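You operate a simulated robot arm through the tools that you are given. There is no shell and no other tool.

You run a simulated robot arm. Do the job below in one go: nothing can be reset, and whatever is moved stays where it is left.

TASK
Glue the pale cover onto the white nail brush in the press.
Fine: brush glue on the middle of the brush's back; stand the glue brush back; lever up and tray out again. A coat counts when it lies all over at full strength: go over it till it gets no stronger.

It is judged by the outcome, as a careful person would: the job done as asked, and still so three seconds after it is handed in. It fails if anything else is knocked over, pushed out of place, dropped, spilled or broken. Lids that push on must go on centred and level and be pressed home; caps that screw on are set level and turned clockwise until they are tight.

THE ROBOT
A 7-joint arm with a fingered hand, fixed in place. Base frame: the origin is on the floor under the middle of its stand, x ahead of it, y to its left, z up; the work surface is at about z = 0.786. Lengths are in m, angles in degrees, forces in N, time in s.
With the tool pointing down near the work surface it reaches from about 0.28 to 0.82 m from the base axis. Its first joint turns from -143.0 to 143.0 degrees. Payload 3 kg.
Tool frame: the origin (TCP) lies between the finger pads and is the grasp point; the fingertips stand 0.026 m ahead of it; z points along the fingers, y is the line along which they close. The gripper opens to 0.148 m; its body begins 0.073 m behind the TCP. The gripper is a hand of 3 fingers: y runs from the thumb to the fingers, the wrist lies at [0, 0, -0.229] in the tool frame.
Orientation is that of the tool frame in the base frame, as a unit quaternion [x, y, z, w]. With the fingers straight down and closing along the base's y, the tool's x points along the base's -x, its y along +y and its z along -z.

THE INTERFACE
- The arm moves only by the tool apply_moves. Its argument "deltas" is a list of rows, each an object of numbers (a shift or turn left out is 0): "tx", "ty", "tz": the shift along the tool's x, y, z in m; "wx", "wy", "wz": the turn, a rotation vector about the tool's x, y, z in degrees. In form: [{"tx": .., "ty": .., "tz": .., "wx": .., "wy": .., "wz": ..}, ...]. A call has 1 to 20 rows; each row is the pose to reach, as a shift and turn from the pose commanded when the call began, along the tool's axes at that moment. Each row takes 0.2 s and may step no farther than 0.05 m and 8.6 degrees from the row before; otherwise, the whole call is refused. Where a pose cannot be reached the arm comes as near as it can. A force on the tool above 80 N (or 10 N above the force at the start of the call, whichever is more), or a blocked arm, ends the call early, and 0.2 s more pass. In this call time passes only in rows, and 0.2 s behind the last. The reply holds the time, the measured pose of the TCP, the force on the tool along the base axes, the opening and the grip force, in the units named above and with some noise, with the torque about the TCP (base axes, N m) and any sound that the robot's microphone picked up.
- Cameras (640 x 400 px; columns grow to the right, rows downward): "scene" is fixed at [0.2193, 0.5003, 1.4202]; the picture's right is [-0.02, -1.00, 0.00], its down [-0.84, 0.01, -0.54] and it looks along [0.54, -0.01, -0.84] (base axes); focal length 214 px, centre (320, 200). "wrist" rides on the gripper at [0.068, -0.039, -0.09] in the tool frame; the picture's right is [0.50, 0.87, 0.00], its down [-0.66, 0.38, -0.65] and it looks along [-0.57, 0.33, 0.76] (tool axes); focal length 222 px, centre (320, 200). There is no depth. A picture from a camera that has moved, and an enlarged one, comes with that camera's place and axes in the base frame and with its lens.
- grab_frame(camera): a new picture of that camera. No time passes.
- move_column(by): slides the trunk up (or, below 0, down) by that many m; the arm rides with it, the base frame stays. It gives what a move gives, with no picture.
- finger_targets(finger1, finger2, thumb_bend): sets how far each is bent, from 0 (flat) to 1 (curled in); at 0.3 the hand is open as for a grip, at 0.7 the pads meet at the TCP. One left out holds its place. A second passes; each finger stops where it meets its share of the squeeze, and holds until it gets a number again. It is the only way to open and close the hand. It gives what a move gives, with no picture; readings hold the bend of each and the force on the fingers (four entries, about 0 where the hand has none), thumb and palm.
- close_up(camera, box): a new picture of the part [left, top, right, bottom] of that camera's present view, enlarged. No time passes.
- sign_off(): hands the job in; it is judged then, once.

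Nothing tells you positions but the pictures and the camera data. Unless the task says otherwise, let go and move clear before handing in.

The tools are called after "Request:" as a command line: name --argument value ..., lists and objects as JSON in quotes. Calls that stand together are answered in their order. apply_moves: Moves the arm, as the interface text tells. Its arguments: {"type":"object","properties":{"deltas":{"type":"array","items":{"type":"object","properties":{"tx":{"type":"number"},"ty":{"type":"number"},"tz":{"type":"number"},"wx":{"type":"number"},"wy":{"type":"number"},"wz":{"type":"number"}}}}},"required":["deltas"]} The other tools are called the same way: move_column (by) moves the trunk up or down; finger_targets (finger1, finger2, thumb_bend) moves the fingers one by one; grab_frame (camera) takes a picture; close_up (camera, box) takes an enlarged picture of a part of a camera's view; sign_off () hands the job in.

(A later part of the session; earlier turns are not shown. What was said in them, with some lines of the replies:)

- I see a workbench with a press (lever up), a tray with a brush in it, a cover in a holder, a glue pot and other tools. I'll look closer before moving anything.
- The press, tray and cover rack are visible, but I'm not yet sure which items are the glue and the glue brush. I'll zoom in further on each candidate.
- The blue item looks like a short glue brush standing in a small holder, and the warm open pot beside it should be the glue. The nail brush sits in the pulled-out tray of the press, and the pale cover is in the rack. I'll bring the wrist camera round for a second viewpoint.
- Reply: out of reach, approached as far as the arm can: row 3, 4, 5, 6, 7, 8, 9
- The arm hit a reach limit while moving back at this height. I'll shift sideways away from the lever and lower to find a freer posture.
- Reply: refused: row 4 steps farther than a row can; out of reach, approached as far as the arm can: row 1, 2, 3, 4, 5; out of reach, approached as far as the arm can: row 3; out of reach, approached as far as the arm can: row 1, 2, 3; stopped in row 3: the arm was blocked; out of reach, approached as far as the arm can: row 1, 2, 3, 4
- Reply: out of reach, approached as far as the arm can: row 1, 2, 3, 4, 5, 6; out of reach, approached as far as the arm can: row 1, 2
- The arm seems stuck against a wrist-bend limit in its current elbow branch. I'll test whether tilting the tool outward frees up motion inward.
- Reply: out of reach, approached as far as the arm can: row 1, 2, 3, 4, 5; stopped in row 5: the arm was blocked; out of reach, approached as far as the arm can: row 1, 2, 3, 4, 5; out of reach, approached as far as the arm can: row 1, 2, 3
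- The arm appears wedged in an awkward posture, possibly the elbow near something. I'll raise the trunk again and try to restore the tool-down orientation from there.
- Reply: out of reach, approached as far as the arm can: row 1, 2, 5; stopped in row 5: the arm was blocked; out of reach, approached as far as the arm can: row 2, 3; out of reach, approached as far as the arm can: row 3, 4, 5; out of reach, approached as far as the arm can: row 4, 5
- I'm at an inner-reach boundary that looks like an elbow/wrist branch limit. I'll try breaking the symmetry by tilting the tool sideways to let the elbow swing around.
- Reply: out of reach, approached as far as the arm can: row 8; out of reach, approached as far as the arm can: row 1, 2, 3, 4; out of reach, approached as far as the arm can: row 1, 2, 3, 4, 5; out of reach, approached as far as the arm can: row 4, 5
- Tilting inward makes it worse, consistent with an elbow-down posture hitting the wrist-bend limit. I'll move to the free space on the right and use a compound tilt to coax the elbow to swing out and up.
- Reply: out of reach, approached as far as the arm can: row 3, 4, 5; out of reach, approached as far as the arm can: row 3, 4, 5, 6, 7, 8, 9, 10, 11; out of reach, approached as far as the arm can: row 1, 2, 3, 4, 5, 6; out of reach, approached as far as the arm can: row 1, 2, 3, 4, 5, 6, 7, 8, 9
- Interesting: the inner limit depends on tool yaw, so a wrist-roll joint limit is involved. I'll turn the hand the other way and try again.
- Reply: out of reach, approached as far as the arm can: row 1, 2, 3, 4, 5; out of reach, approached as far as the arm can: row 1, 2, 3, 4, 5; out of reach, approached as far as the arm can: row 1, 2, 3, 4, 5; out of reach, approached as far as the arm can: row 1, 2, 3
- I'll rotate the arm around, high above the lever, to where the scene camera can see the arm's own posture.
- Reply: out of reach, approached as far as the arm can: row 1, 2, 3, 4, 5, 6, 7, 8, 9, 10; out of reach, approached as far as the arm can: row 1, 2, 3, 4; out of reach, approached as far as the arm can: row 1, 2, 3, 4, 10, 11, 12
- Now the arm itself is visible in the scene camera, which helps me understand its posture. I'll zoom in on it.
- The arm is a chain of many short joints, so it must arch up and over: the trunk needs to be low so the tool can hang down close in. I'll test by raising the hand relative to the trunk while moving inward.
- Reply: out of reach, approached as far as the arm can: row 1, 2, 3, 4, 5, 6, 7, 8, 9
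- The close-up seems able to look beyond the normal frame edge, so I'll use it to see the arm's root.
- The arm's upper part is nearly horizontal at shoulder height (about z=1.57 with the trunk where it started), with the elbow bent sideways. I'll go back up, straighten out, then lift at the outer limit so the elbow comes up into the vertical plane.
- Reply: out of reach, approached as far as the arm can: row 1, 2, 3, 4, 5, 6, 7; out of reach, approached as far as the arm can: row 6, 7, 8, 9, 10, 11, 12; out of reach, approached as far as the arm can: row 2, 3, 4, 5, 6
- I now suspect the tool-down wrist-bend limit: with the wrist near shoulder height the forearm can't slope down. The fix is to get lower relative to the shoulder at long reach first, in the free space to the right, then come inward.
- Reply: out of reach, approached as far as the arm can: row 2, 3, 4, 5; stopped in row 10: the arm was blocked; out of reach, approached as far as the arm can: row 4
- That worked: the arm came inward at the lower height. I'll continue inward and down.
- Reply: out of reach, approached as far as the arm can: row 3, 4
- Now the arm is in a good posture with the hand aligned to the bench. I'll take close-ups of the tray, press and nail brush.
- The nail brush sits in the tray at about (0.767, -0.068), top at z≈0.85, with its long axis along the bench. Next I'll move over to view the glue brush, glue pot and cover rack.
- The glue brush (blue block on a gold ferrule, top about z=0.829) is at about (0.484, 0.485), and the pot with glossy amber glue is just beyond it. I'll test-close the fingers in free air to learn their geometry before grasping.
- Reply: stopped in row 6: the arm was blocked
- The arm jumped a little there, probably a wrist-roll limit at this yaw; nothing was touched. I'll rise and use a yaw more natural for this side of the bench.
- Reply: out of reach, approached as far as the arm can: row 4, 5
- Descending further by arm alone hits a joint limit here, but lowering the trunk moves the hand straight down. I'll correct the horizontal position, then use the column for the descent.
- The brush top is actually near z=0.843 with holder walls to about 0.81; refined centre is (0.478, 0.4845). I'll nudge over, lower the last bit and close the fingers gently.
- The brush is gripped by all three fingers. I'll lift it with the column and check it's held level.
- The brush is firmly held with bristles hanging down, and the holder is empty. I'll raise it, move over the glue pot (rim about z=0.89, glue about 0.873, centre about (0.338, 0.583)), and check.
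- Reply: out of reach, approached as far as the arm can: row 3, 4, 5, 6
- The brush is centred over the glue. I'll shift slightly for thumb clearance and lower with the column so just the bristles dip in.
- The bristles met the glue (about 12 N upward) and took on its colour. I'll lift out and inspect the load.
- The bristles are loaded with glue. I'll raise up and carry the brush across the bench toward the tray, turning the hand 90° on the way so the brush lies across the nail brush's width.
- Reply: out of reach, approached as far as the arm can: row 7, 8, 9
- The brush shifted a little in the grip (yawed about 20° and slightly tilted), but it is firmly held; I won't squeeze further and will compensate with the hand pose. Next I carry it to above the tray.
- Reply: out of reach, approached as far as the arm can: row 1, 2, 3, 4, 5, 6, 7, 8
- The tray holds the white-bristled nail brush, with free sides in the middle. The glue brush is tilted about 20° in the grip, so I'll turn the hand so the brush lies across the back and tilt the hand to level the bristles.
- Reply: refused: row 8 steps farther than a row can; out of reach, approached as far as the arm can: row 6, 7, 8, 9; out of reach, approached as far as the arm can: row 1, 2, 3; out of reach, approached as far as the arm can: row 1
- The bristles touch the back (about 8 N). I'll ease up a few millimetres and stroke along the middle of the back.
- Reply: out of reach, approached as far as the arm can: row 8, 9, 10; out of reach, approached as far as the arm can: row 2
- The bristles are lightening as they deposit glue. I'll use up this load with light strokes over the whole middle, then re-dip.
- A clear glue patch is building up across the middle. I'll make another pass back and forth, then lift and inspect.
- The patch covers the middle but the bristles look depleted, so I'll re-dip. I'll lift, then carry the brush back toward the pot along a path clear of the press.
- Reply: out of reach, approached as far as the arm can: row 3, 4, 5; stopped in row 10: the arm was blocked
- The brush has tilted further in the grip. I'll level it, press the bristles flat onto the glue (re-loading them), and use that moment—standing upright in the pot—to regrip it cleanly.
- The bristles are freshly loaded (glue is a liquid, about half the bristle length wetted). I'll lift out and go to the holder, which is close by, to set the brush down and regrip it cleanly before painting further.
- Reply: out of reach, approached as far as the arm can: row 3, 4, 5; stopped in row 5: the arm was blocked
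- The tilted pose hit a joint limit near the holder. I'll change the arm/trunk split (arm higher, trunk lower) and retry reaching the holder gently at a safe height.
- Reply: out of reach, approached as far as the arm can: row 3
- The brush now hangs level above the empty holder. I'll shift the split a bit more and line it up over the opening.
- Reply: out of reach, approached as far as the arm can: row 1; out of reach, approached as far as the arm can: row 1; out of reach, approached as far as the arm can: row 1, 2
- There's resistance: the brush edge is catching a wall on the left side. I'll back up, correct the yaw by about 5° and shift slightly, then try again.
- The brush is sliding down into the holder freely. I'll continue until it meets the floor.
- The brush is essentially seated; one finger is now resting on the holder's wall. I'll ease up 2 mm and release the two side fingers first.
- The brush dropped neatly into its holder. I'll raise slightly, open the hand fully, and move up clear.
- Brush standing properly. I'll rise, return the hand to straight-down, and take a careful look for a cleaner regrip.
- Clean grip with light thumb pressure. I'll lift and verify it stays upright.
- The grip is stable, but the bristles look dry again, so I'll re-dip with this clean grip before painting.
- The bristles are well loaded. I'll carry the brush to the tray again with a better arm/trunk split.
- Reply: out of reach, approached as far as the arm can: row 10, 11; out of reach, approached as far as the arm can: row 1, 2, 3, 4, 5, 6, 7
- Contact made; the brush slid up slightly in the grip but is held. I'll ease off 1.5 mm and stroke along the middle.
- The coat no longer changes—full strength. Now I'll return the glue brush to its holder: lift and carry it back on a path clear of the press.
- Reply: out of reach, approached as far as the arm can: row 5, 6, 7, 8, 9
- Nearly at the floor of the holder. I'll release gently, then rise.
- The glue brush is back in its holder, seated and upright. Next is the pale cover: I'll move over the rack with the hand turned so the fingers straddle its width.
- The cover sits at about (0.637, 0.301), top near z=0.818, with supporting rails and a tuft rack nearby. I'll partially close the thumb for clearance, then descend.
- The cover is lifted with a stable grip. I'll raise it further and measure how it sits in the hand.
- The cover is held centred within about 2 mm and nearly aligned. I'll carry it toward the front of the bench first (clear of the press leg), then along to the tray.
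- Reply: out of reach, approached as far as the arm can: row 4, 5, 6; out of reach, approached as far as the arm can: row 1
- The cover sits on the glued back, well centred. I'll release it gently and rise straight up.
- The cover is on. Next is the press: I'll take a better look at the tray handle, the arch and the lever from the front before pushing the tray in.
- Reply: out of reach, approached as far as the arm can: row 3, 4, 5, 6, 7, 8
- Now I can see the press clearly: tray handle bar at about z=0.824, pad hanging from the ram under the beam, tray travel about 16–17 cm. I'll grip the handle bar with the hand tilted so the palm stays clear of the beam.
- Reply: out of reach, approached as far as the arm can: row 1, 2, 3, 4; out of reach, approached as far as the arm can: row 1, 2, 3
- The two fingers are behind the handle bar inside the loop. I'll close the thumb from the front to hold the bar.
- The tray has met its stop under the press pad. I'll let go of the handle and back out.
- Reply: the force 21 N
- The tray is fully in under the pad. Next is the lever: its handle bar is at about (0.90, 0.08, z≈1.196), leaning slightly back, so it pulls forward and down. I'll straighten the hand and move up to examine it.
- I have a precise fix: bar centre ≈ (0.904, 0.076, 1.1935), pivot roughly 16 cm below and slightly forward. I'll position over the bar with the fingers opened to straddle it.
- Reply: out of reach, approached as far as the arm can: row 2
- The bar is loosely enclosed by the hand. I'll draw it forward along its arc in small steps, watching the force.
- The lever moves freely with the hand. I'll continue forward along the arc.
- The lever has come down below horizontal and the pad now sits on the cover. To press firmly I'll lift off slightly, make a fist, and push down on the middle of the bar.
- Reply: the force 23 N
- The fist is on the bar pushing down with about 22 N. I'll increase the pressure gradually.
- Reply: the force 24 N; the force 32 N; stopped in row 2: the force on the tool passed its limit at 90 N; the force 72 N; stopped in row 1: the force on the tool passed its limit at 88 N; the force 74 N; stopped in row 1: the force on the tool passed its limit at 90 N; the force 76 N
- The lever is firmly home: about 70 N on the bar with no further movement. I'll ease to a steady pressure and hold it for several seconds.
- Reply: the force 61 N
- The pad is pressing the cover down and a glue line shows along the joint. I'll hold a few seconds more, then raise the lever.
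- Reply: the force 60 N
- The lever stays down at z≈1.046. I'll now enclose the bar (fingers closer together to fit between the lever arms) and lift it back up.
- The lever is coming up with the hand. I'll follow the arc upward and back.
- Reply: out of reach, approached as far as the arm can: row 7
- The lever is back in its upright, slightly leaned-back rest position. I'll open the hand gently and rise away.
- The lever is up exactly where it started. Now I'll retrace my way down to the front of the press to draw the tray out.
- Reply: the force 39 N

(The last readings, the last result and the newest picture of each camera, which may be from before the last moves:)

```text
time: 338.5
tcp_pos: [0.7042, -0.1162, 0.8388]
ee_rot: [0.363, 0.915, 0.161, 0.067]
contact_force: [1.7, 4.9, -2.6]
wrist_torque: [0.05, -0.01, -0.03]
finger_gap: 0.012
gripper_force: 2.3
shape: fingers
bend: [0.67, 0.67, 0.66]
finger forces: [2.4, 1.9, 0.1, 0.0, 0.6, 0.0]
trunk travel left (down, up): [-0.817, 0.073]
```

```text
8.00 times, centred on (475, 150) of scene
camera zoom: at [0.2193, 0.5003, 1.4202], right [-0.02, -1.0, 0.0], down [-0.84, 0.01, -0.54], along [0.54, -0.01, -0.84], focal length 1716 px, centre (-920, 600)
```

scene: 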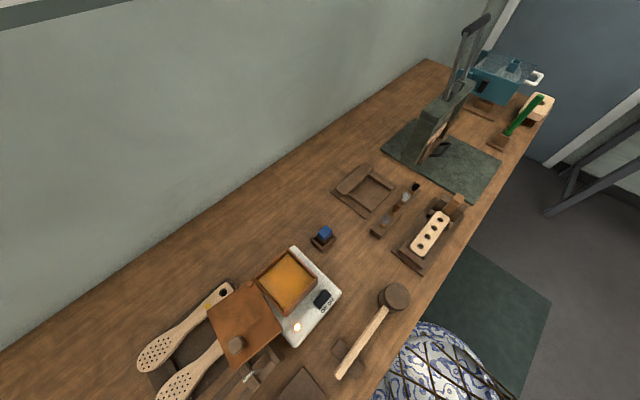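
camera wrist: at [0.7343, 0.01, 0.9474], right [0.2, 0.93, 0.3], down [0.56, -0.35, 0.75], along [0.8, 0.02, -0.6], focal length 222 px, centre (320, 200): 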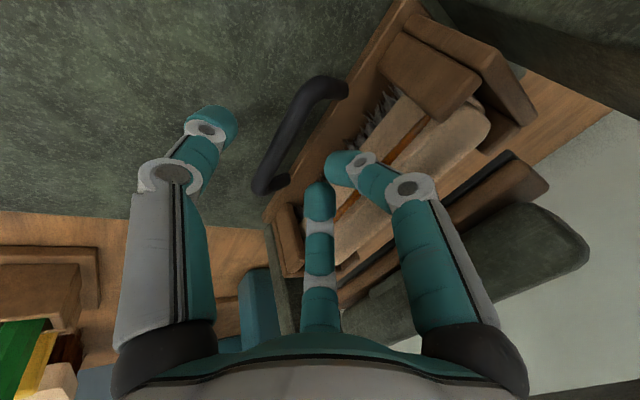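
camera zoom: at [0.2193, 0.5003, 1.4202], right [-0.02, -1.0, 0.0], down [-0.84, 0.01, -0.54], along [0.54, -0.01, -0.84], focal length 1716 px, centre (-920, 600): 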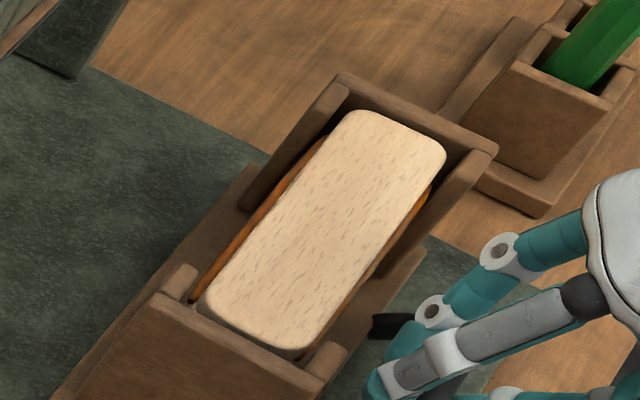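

The tray is fully out against its stop, exactly where it began. I'll release the handle, lifting slightly first so the thumb clears the base.

Request:
apply_moves --deltas '[{"ty": 0.003, "tz": 0.0011}]'

Request:
move_column --by 0.014

Request:
finger_targets --thumb_bend 0.42

Request:
move_column --by 0.055

Request:
apply_moves --deltas '[{"ty": -0.03, "tz": -0.03, "wx": 5}, {"ty": -0.05, "tz": -0.06, "wx": 12}, {"ty": -0.06, "tz": -0.09, "wx": 20}]'

Request:
grab_frame --camera "scene"

Request:
grab_frame --camera "wrist"

```text
time: 338.9
tcp_pos: [0.7067, -0.1169, 0.8385]
ee_rot: [0.364, 0.915, 0.161, 0.066]
contact_force: [-2.2, 0.7, -0.9]
wrist_torque: [-0.02, 0.04, 0.01]
finger_gap: 0.0113
gripper_force: 1.7
shape: fingers
bend: [0.67, 0.68, 0.65]
finger forces: [0.6, 0.5, 0.1, 0.1, 1.8, 0.0]
trunk travel left (down, up): [-0.817, 0.073]
```

```text
time: 339.5
tcp_pos: [0.7063, -0.1164, 0.8532]
ee_rot: [0.364, 0.915, 0.162, 0.067]
contact_force: [-0.5, -0.8, 1.6]
wrist_torque: [0.01, 0.0, -0.03]
finger_gap: 0.0084
gripper_force: 1.2
shape: fingers
bend: [0.68, 0.68, 0.66]
finger forces: [0.4, 0.1, 0.0, 0.1, 1.2, 0.1]
trunk travel left (down, up): [-0.831, 0.059]
```

```text
time: 340.5
tcp_pos: [0.7064, -0.1157, 0.8525]
ee_rot: [0.364, 0.915, 0.161, 0.067]
contact_force: [0.0, -0.4, 0.1]
wrist_torque: [-0.02, 0.03, -0.01]
finger_gap: 0.0516
gripper_force: 0.1
shape: fingers
bend: [0.68, 0.68, 0.42]
finger forces: [0.2, 0.0, 0.0, 0.0, 0.1, 0.0]
trunk travel left (down, up): [-0.831, 0.059]
```

```text
time: 341.5
tcp_pos: [0.7071, -0.1154, 0.9084]
ee_rot: [0.364, 0.915, 0.162, 0.066]
contact_force: [0.2, -0.5, 0.5]
wrist_torque: [0.0, 0.01, -0.01]
finger_gap: 0.0513
gripper_force: 0.1
shape: fingers
bend: [0.68, 0.68, 0.42]
finger forces: [0.0, 0.0, 0.1, 0.0, 0.1, 0.0]
trunk travel left (down, up): [-0.886, 0.004]
```

```text
time: 342.3
tcp_pos: [0.6474, -0.1795, 0.9729]
ee_rot: [0.369, 0.929, 0.0, 0.003]
contact_force: [-0.6, 0.8, -0.3]
wrist_torque: [0.03, -0.01, -0.02]
finger_gap: 0.0517
gripper_force: 0.0
shape: fingers
bend: [0.68, 0.68, 0.42]
finger forces: [0.0, 0.0, 0.1, 0.0, 0.1, 0.0]
trunk travel left (down, up): [-0.886, 0.004]
```

```text
taken
```

scene: 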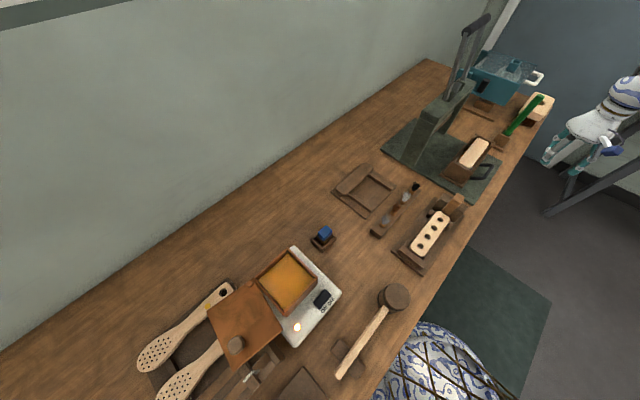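

```text
taken
camera wrist: at [0.5713, -0.1626, 1.0625], right [0.23, 0.97, 0.0], down [0.73, -0.17, 0.66], along [0.64, -0.15, -0.75], focal length 222 px, centre (320, 200)
```

wrist: 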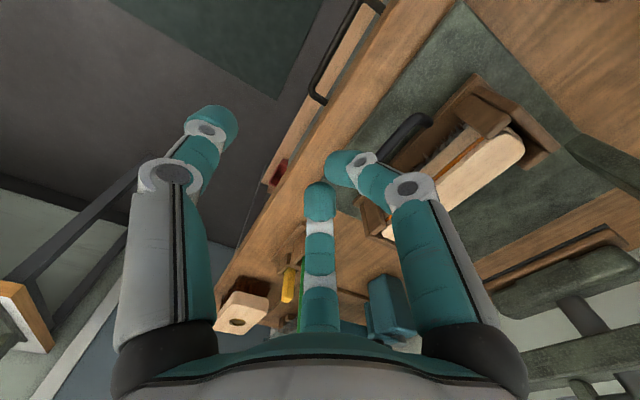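

Everything appears in place. I'll do a final close inspection of the glued brush, the glue-brush holder, the rack and the lever.

Request:
close_up --camera "scene" --box '[445, 125, 505, 175]'

Request:
close_up --camera "scene" --box '[305, 215, 345, 255]'

Request:
close_up --camera "scene" --box '[325, 150, 475, 275]'

Request:
close_up --camera "scene" --box '[420, 0, 560, 130]'

Request:
close_up --camera "scene" --box '[130, 220, 410, 390]'

```text
8.00 times, centred on (475, 150) of scene
camera zoom: at [0.2193, 0.5003, 1.4202], right [-0.02, -1.0, 0.0], down [-0.84, 0.01, -0.54], along [0.54, -0.01, -0.84], focal length 1716 px, centre (-920, 600)
```

zoom: 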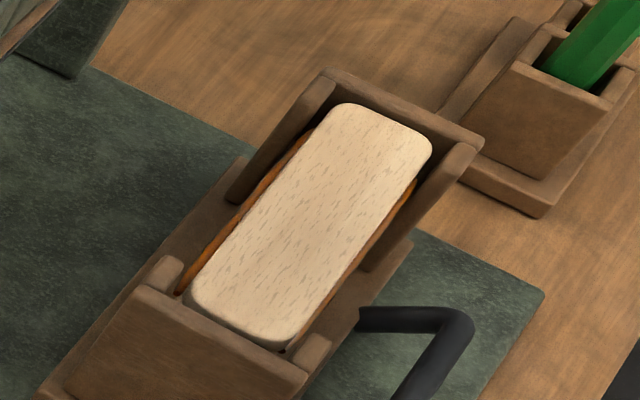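

```text
10.00 times, centred on (325, 235) of scene
camera zoom: at [0.2193, 0.5003, 1.4202], right [-0.02, -1.0, 0.0], down [-0.84, 0.01, -0.54], along [0.54, -0.01, -0.84], focal length 2145 px, centre (270, -150)
```

zoom: 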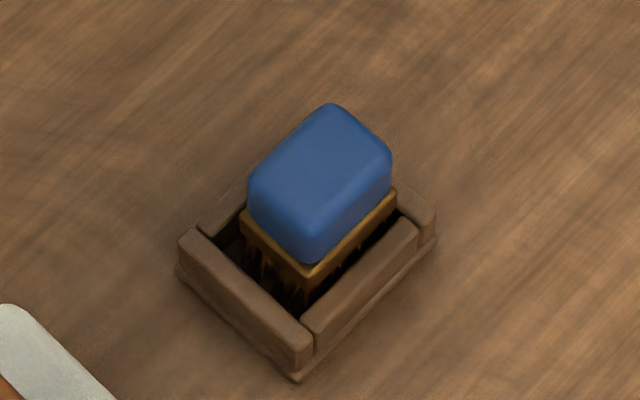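

```text
3.20 times, centred on (400, 212) of scene
camera zoom: at [0.2193, 0.5003, 1.4202], right [-0.02, -1.0, 0.0], down [-0.84, 0.01, -0.54], along [0.54, -0.01, -0.84], focal length 686 px, centre (64, 160)
```

zoom: 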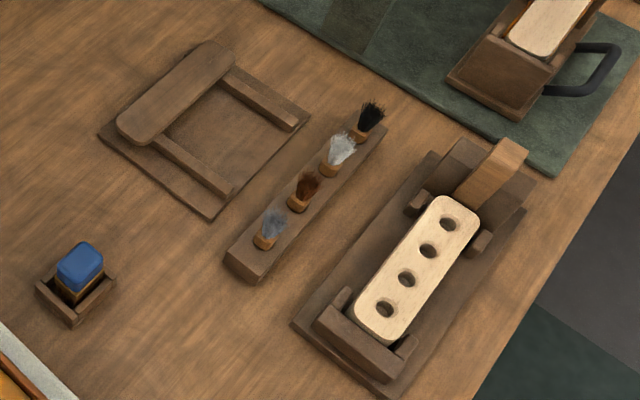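

```text
3.08 times, centred on (490, 65) of scene
camera zoom: at [0.2193, 0.5003, 1.4202], right [-0.02, -1.0, 0.0], down [-0.84, 0.01, -0.54], along [0.54, -0.01, -0.84], focal length 660 px, centre (-203, 615)
```

zoom: 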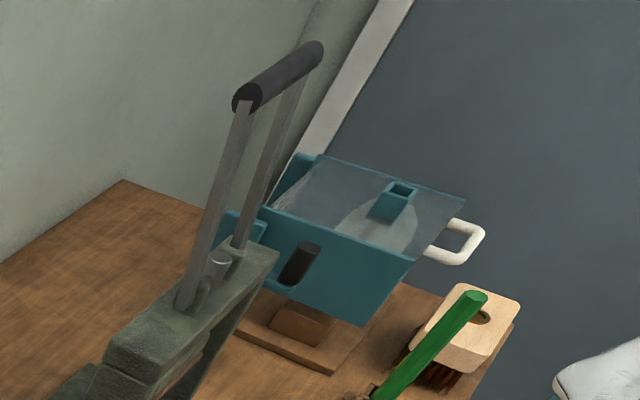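

```text
2.29 times, centred on (270, 305) of scene
camera zoom: at [0.2193, 0.5003, 1.4202], right [-0.02, -1.0, 0.0], down [-0.84, 0.01, -0.54], along [0.54, -0.01, -0.84], focal length 490 px, centre (434, -40)
```

zoom: 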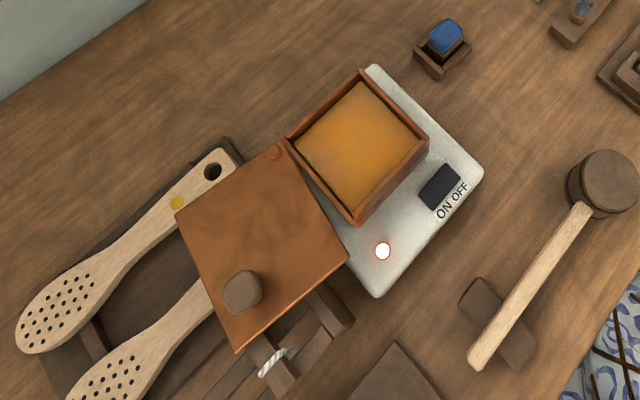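

The tray crept back in about 8 mm as I let go. I'll hook the bar again with the fingers only, draw it to its stop, and lift straight off.

Request:
apply_moves --deltas '[{"tx": 0.0009, "ty": 0.0365, "tz": 0.013}, {"tx": 0.0018, "ty": 0.0731, "tz": 0.027}, {"tx": 0.0027, "ty": 0.1096, "tz": 0.04}]'

Request:
grab_frame --camera "wrist"

Request:
close_up --camera "wrist" --box '[220, 40, 420, 220]'

```text
time: 343.1
tcp_pos: [0.7249, -0.096, 0.9304]
ee_rot: [0.37, 0.929, 0.0, 0.002]
contact_force: [1.2, 0.5, 0.8]
wrist_torque: [0.0, -0.02, 0.02]
finger_gap: 0.0518
gripper_force: 0.2
shape: fingers
bend: [0.68, 0.68, 0.42]
finger forces: [0.0, 0.1, 0.0, 0.1, 0.0, 0.0]
trunk travel left (down, up): [-0.886, 0.004]
```

```text
taken
camera wrist: at [0.6483, -0.0792, 1.0214], right [0.23, 0.97, 0.0], down [0.73, -0.17, 0.66], along [0.64, -0.15, -0.75], focal length 222 px, centre (320, 200)
```

wrist: 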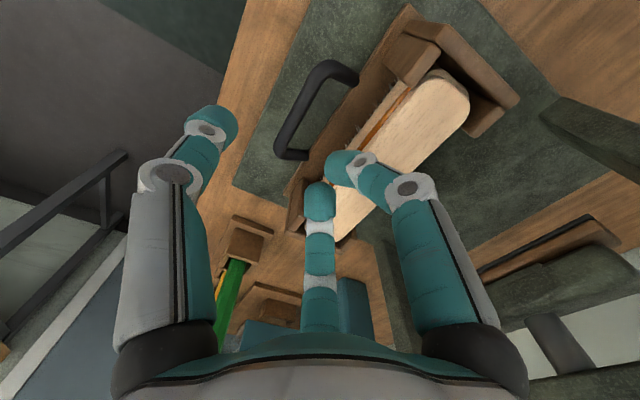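

```text
2.22 times, centred on (320, 130) of wrist
camera zoom: at [0.6483, -0.0792, 1.0214], right [0.23, 0.97, 0.0], down [0.73, -0.17, 0.66], along [0.64, -0.15, -0.75], focal length 494 px, centre (320, 356)
```

zoom: 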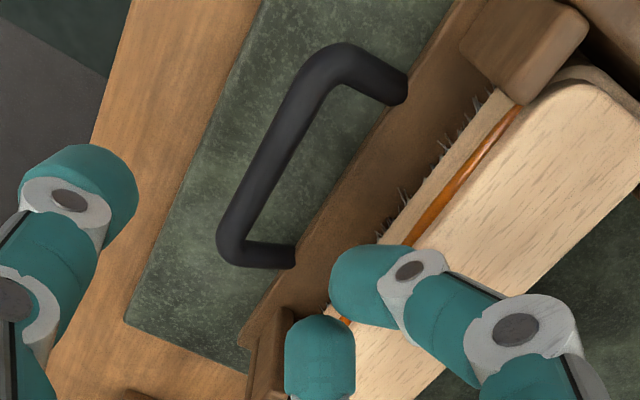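

Request:
apply_moves --deltas '[{"tx": 0.0042}]'

Request:
move_column --by -0.075

Request:
close_up --camera "wrist" --box '[220, 60, 420, 240]'

Request:
close_up --camera "scene" --box '[460, 140, 520, 190]'

```text
time: 343.5
tcp_pos: [0.719, -0.0946, 0.9322]
ee_rot: [0.371, 0.929, 0.0, 0.002]
contact_force: [-0.1, 0.0, 0.0]
wrist_torque: [0.0, -0.03, -0.01]
finger_gap: 0.0514
gripper_force: 0.1
shape: fingers
bend: [0.68, 0.68, 0.42]
finger forces: [0.1, 0.1, 0.0, 0.0, 0.0, 0.0]
trunk travel left (down, up): [-0.886, 0.004]
```

```text
time: 344.6
tcp_pos: [0.7192, -0.0936, 0.8566]
ee_rot: [0.37, 0.929, 0.0, 0.003]
contact_force: [0.3, 0.0, 0.5]
wrist_torque: [0.0, 0.03, -0.01]
finger_gap: 0.0517
gripper_force: 0.0
shape: fingers
bend: [0.68, 0.68, 0.42]
finger forces: [0.1, 0.0, 0.0, 0.0, 0.0, 0.0]
trunk travel left (down, up): [-0.811, 0.079]
```

```text
2.22 times, centred on (320, 150) of wrist
camera zoom: at [0.6433, -0.0773, 0.9477], right [0.23, 0.97, 0.0], down [0.73, -0.17, 0.66], along [0.64, -0.15, -0.75], focal length 494 px, centre (320, 311)
```

zoom: 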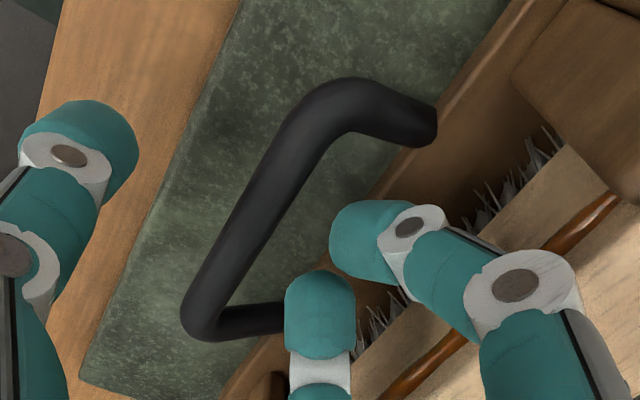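

```text
8.00 times, centred on (490, 165) of scene
camera zoom: at [0.2193, 0.5003, 1.4202], right [-0.02, -1.0, 0.0], down [-0.84, 0.01, -0.54], along [0.54, -0.01, -0.84], focal length 1716 px, centre (-1040, 480)
```

zoom: 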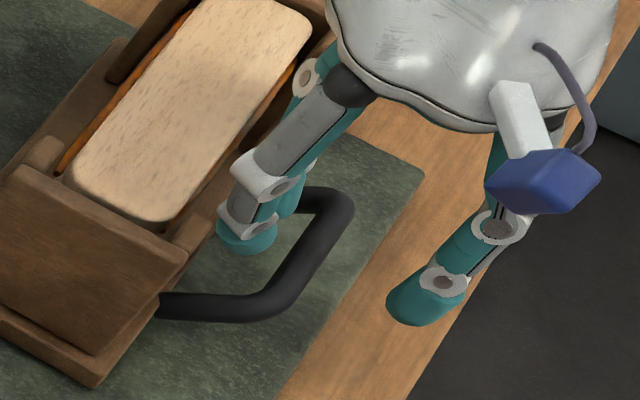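

Request:
move_column --by -0.014

Request:
apply_moves --deltas '[{"ty": -0.006}, {"ty": -0.012}]'

Request:
apply_moves --deltas '[{"ty": -0.004}]'

Request:
close_up --camera "scene" --box '[445, 125, 505, 175]'

Request:
close_up --camera "wrist" --box '[220, 60, 420, 240]'

```text
time: 345.2
tcp_pos: [0.7194, -0.0951, 0.8425]
ee_rot: [0.37, 0.929, -0.001, 0.002]
contact_force: [0.1, 0.0, 0.0]
wrist_torque: [0.02, -0.03, -0.02]
finger_gap: 0.0515
gripper_force: 0.1
shape: fingers
bend: [0.68, 0.68, 0.42]
finger forces: [0.1, 0.0, 0.0, 0.0, 0.0, 0.0]
trunk travel left (down, up): [-0.797, 0.093]
```

```text
time: 345.8
tcp_pos: [0.7112, -0.1039, 0.8429]
ee_rot: [0.37, 0.929, 0.0, 0.003]
contact_force: [0.3, 1.1, -0.5]
wrist_torque: [0.03, -0.01, 0.0]
finger_gap: 0.0521
gripper_force: 0.7
shape: fingers
bend: [0.68, 0.68, 0.42]
finger forces: [0.6, 0.2, 0.1, 0.0, 0.0, 0.1]
trunk travel left (down, up): [-0.797, 0.093]
```

```text
time: 346.2
tcp_pos: [0.7098, -0.1065, 0.8425]
ee_rot: [0.37, 0.929, 0.0, 0.002]
contact_force: [-0.8, 0.6, 0.6]
wrist_torque: [0.05, -0.01, -0.02]
finger_gap: 0.0525
gripper_force: 0.1
shape: fingers
bend: [0.68, 0.68, 0.42]
finger forces: [0.7, 0.3, 0.0, 0.1, 0.0, 0.0]
trunk travel left (down, up): [-0.797, 0.093]
```

```text
8.00 times, centred on (475, 150) of scene
camera zoom: at [0.2193, 0.5003, 1.4202], right [-0.02, -1.0, 0.0], down [-0.84, 0.01, -0.54], along [0.54, -0.01, -0.84], focal length 1716 px, centre (-920, 600)
```

zoom: 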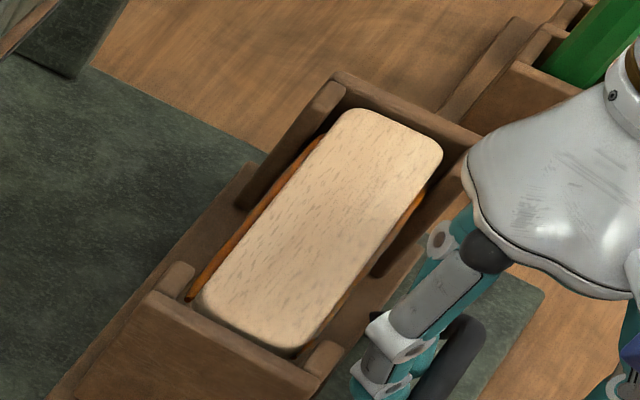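

```text
2.22 times, centred on (320, 150) of wrist
camera zoom: at [0.6329, -0.0891, 0.9329], right [0.23, 0.97, 0.0], down [0.73, -0.17, 0.66], along [0.64, -0.15, -0.75], focal length 494 px, centre (320, 311)
```

zoom: 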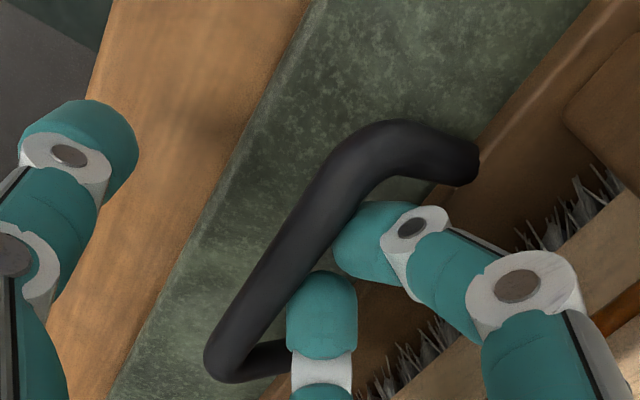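

Request:
apply_moves --deltas '[{"ty": -0.004}]'

Request:
apply_moves --deltas '[{"ty": -0.002}]'

Request:
move_column --by 0.085

Request:
close_up --camera "scene" --box '[445, 125, 505, 175]'

```text
time: 346.6
tcp_pos: [0.7054, -0.1078, 0.8425]
ee_rot: [0.371, 0.929, 0.001, 0.003]
contact_force: [1.7, 2.4, 0.3]
wrist_torque: [0.06, -0.06, 0.02]
finger_gap: 0.0542
gripper_force: 2.5
shape: fingers
bend: [0.67, 0.67, 0.42]
finger forces: [2.1, 1.6, 0.1, 0.1, 0.1, 0.0]
trunk travel left (down, up): [-0.797, 0.093]
```

```text
time: 347.0
tcp_pos: [0.7043, -0.1103, 0.8435]
ee_rot: [0.37, 0.929, 0.0, 0.003]
contact_force: [4.5, 4.3, 1.4]
wrist_torque: [0.09, -0.09, -0.02]
finger_gap: 0.0552
gripper_force: 3.1
shape: fingers
bend: [0.67, 0.67, 0.42]
finger forces: [3.2, 2.7, 0.0, 0.1, 0.0, 0.0]
trunk travel left (down, up): [-0.797, 0.093]
```

```text
time: 348.2
tcp_pos: [0.7052, -0.1111, 0.9276]
ee_rot: [0.37, 0.929, 0.0, 0.002]
contact_force: [-0.4, -0.3, -0.4]
wrist_torque: [0.01, 0.02, -0.03]
finger_gap: 0.052
gripper_force: 0.0
shape: fingers
bend: [0.68, 0.68, 0.42]
finger forces: [0.1, 0.0, 0.0, 0.0, 0.0, 0.0]
trunk travel left (down, up): [-0.882, 0.008]
```

```text
8.00 times, centred on (475, 150) of scene
camera zoom: at [0.2193, 0.5003, 1.4202], right [-0.02, -1.0, 0.0], down [-0.84, 0.01, -0.54], along [0.54, -0.01, -0.84], focal length 1716 px, centre (-920, 600)
```

zoom: 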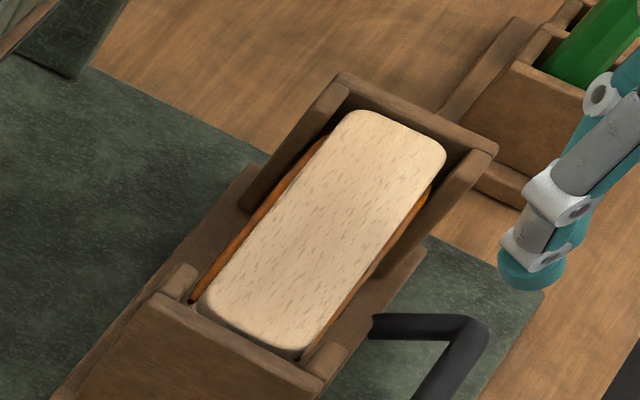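

The tray is now fully out at its stop. I'll move the hand clear and take one last look from above.

Request:
apply_moves --deltas '[{"ty": -0.03, "tz": -0.02}, {"ty": -0.06, "tz": -0.04}, {"ty": -0.09, "tz": -0.06}]'

Request:
grab_frame --camera "wrist"

Request:
close_up --camera "wrist" --box '[360, 30, 560, 210]'

Request:
grab_frame --camera "scene"

```text
time: 349.0
tcp_pos: [0.6389, -0.1776, 0.9848]
ee_rot: [0.369, 0.929, 0.0, 0.001]
contact_force: [-0.7, -0.2, 0.4]
wrist_torque: [-0.01, 0.02, 0.0]
finger_gap: 0.0515
gripper_force: 0.1
shape: fingers
bend: [0.68, 0.68, 0.42]
finger forces: [0.1, 0.0, 0.0, 0.1, 0.1, 0.0]
trunk travel left (down, up): [-0.882, 0.008]
```

```text
taken
camera wrist: at [0.5629, -0.161, 1.0756], right [0.23, 0.97, 0.0], down [0.73, -0.17, 0.66], along [0.64, -0.15, -0.75], focal length 222 px, centre (320, 200)
```

wrist: 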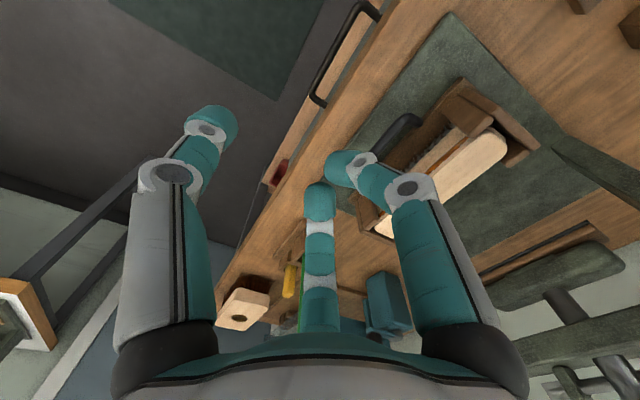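

```text
2.22 times, centred on (460, 120) of wrist
camera zoom: at [0.5629, -0.161, 1.0756], right [0.23, 0.97, 0.0], down [0.73, -0.17, 0.66], along [0.64, -0.15, -0.75], focal length 494 px, centre (9, 378)
```

zoom: 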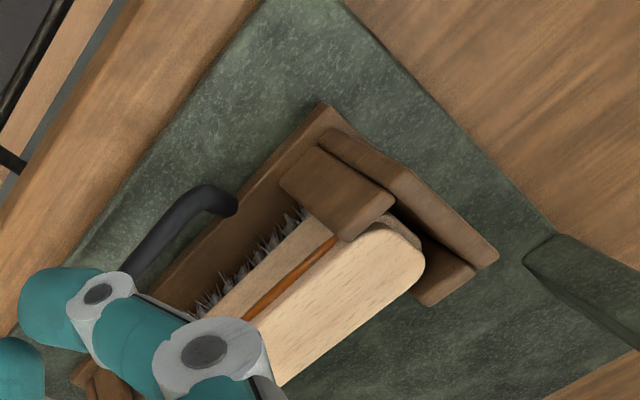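

```text
taken
```

scene: 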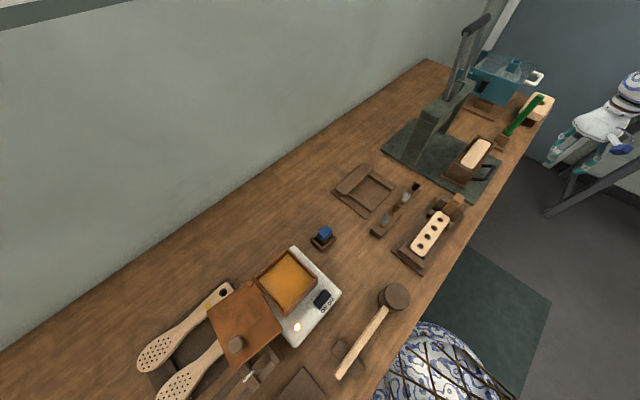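

The pale cover is glued and pressed onto the white-bristled nail brush, with a glue line showing along the joint. The glue brush is back in its holder, the lever is up, the tray is out at its stop, and the hand is clear. Handing in.

Request:
sign_off

```text
The job is handed in.
```

The pale cover is glued onto the white nail brush, and I've handed the job in. I don't know yet how it was judged.

- **Glue:** The glue went on the middle of the brush's back. I went over it until further strokes made no visible difference.
- **Cover:** It sits centred to within about 1–2 mm by my estimate from the camera pictures. I pressed it at 57–70 N for about seven seconds. A thin line of squeezed-out glue shows along both long sides.
- **Glue brush:** It is standing in its holder, seated and upright. It rests a few millimetres to one side of where it started.
- **Press:** The lever is back in its upright rest position. The tray is fully out against its stop.

In the final pictures nothing else on the bench looked knocked over or moved. Partway through, the glue brush tilted in my grip, so I set it back in its holder and re-gripped it before finishing the coat. Apart from that, the thumb pressed on the press base twice, at about 21 N and 39 N, while I was working the tray handle; I saw no damage.
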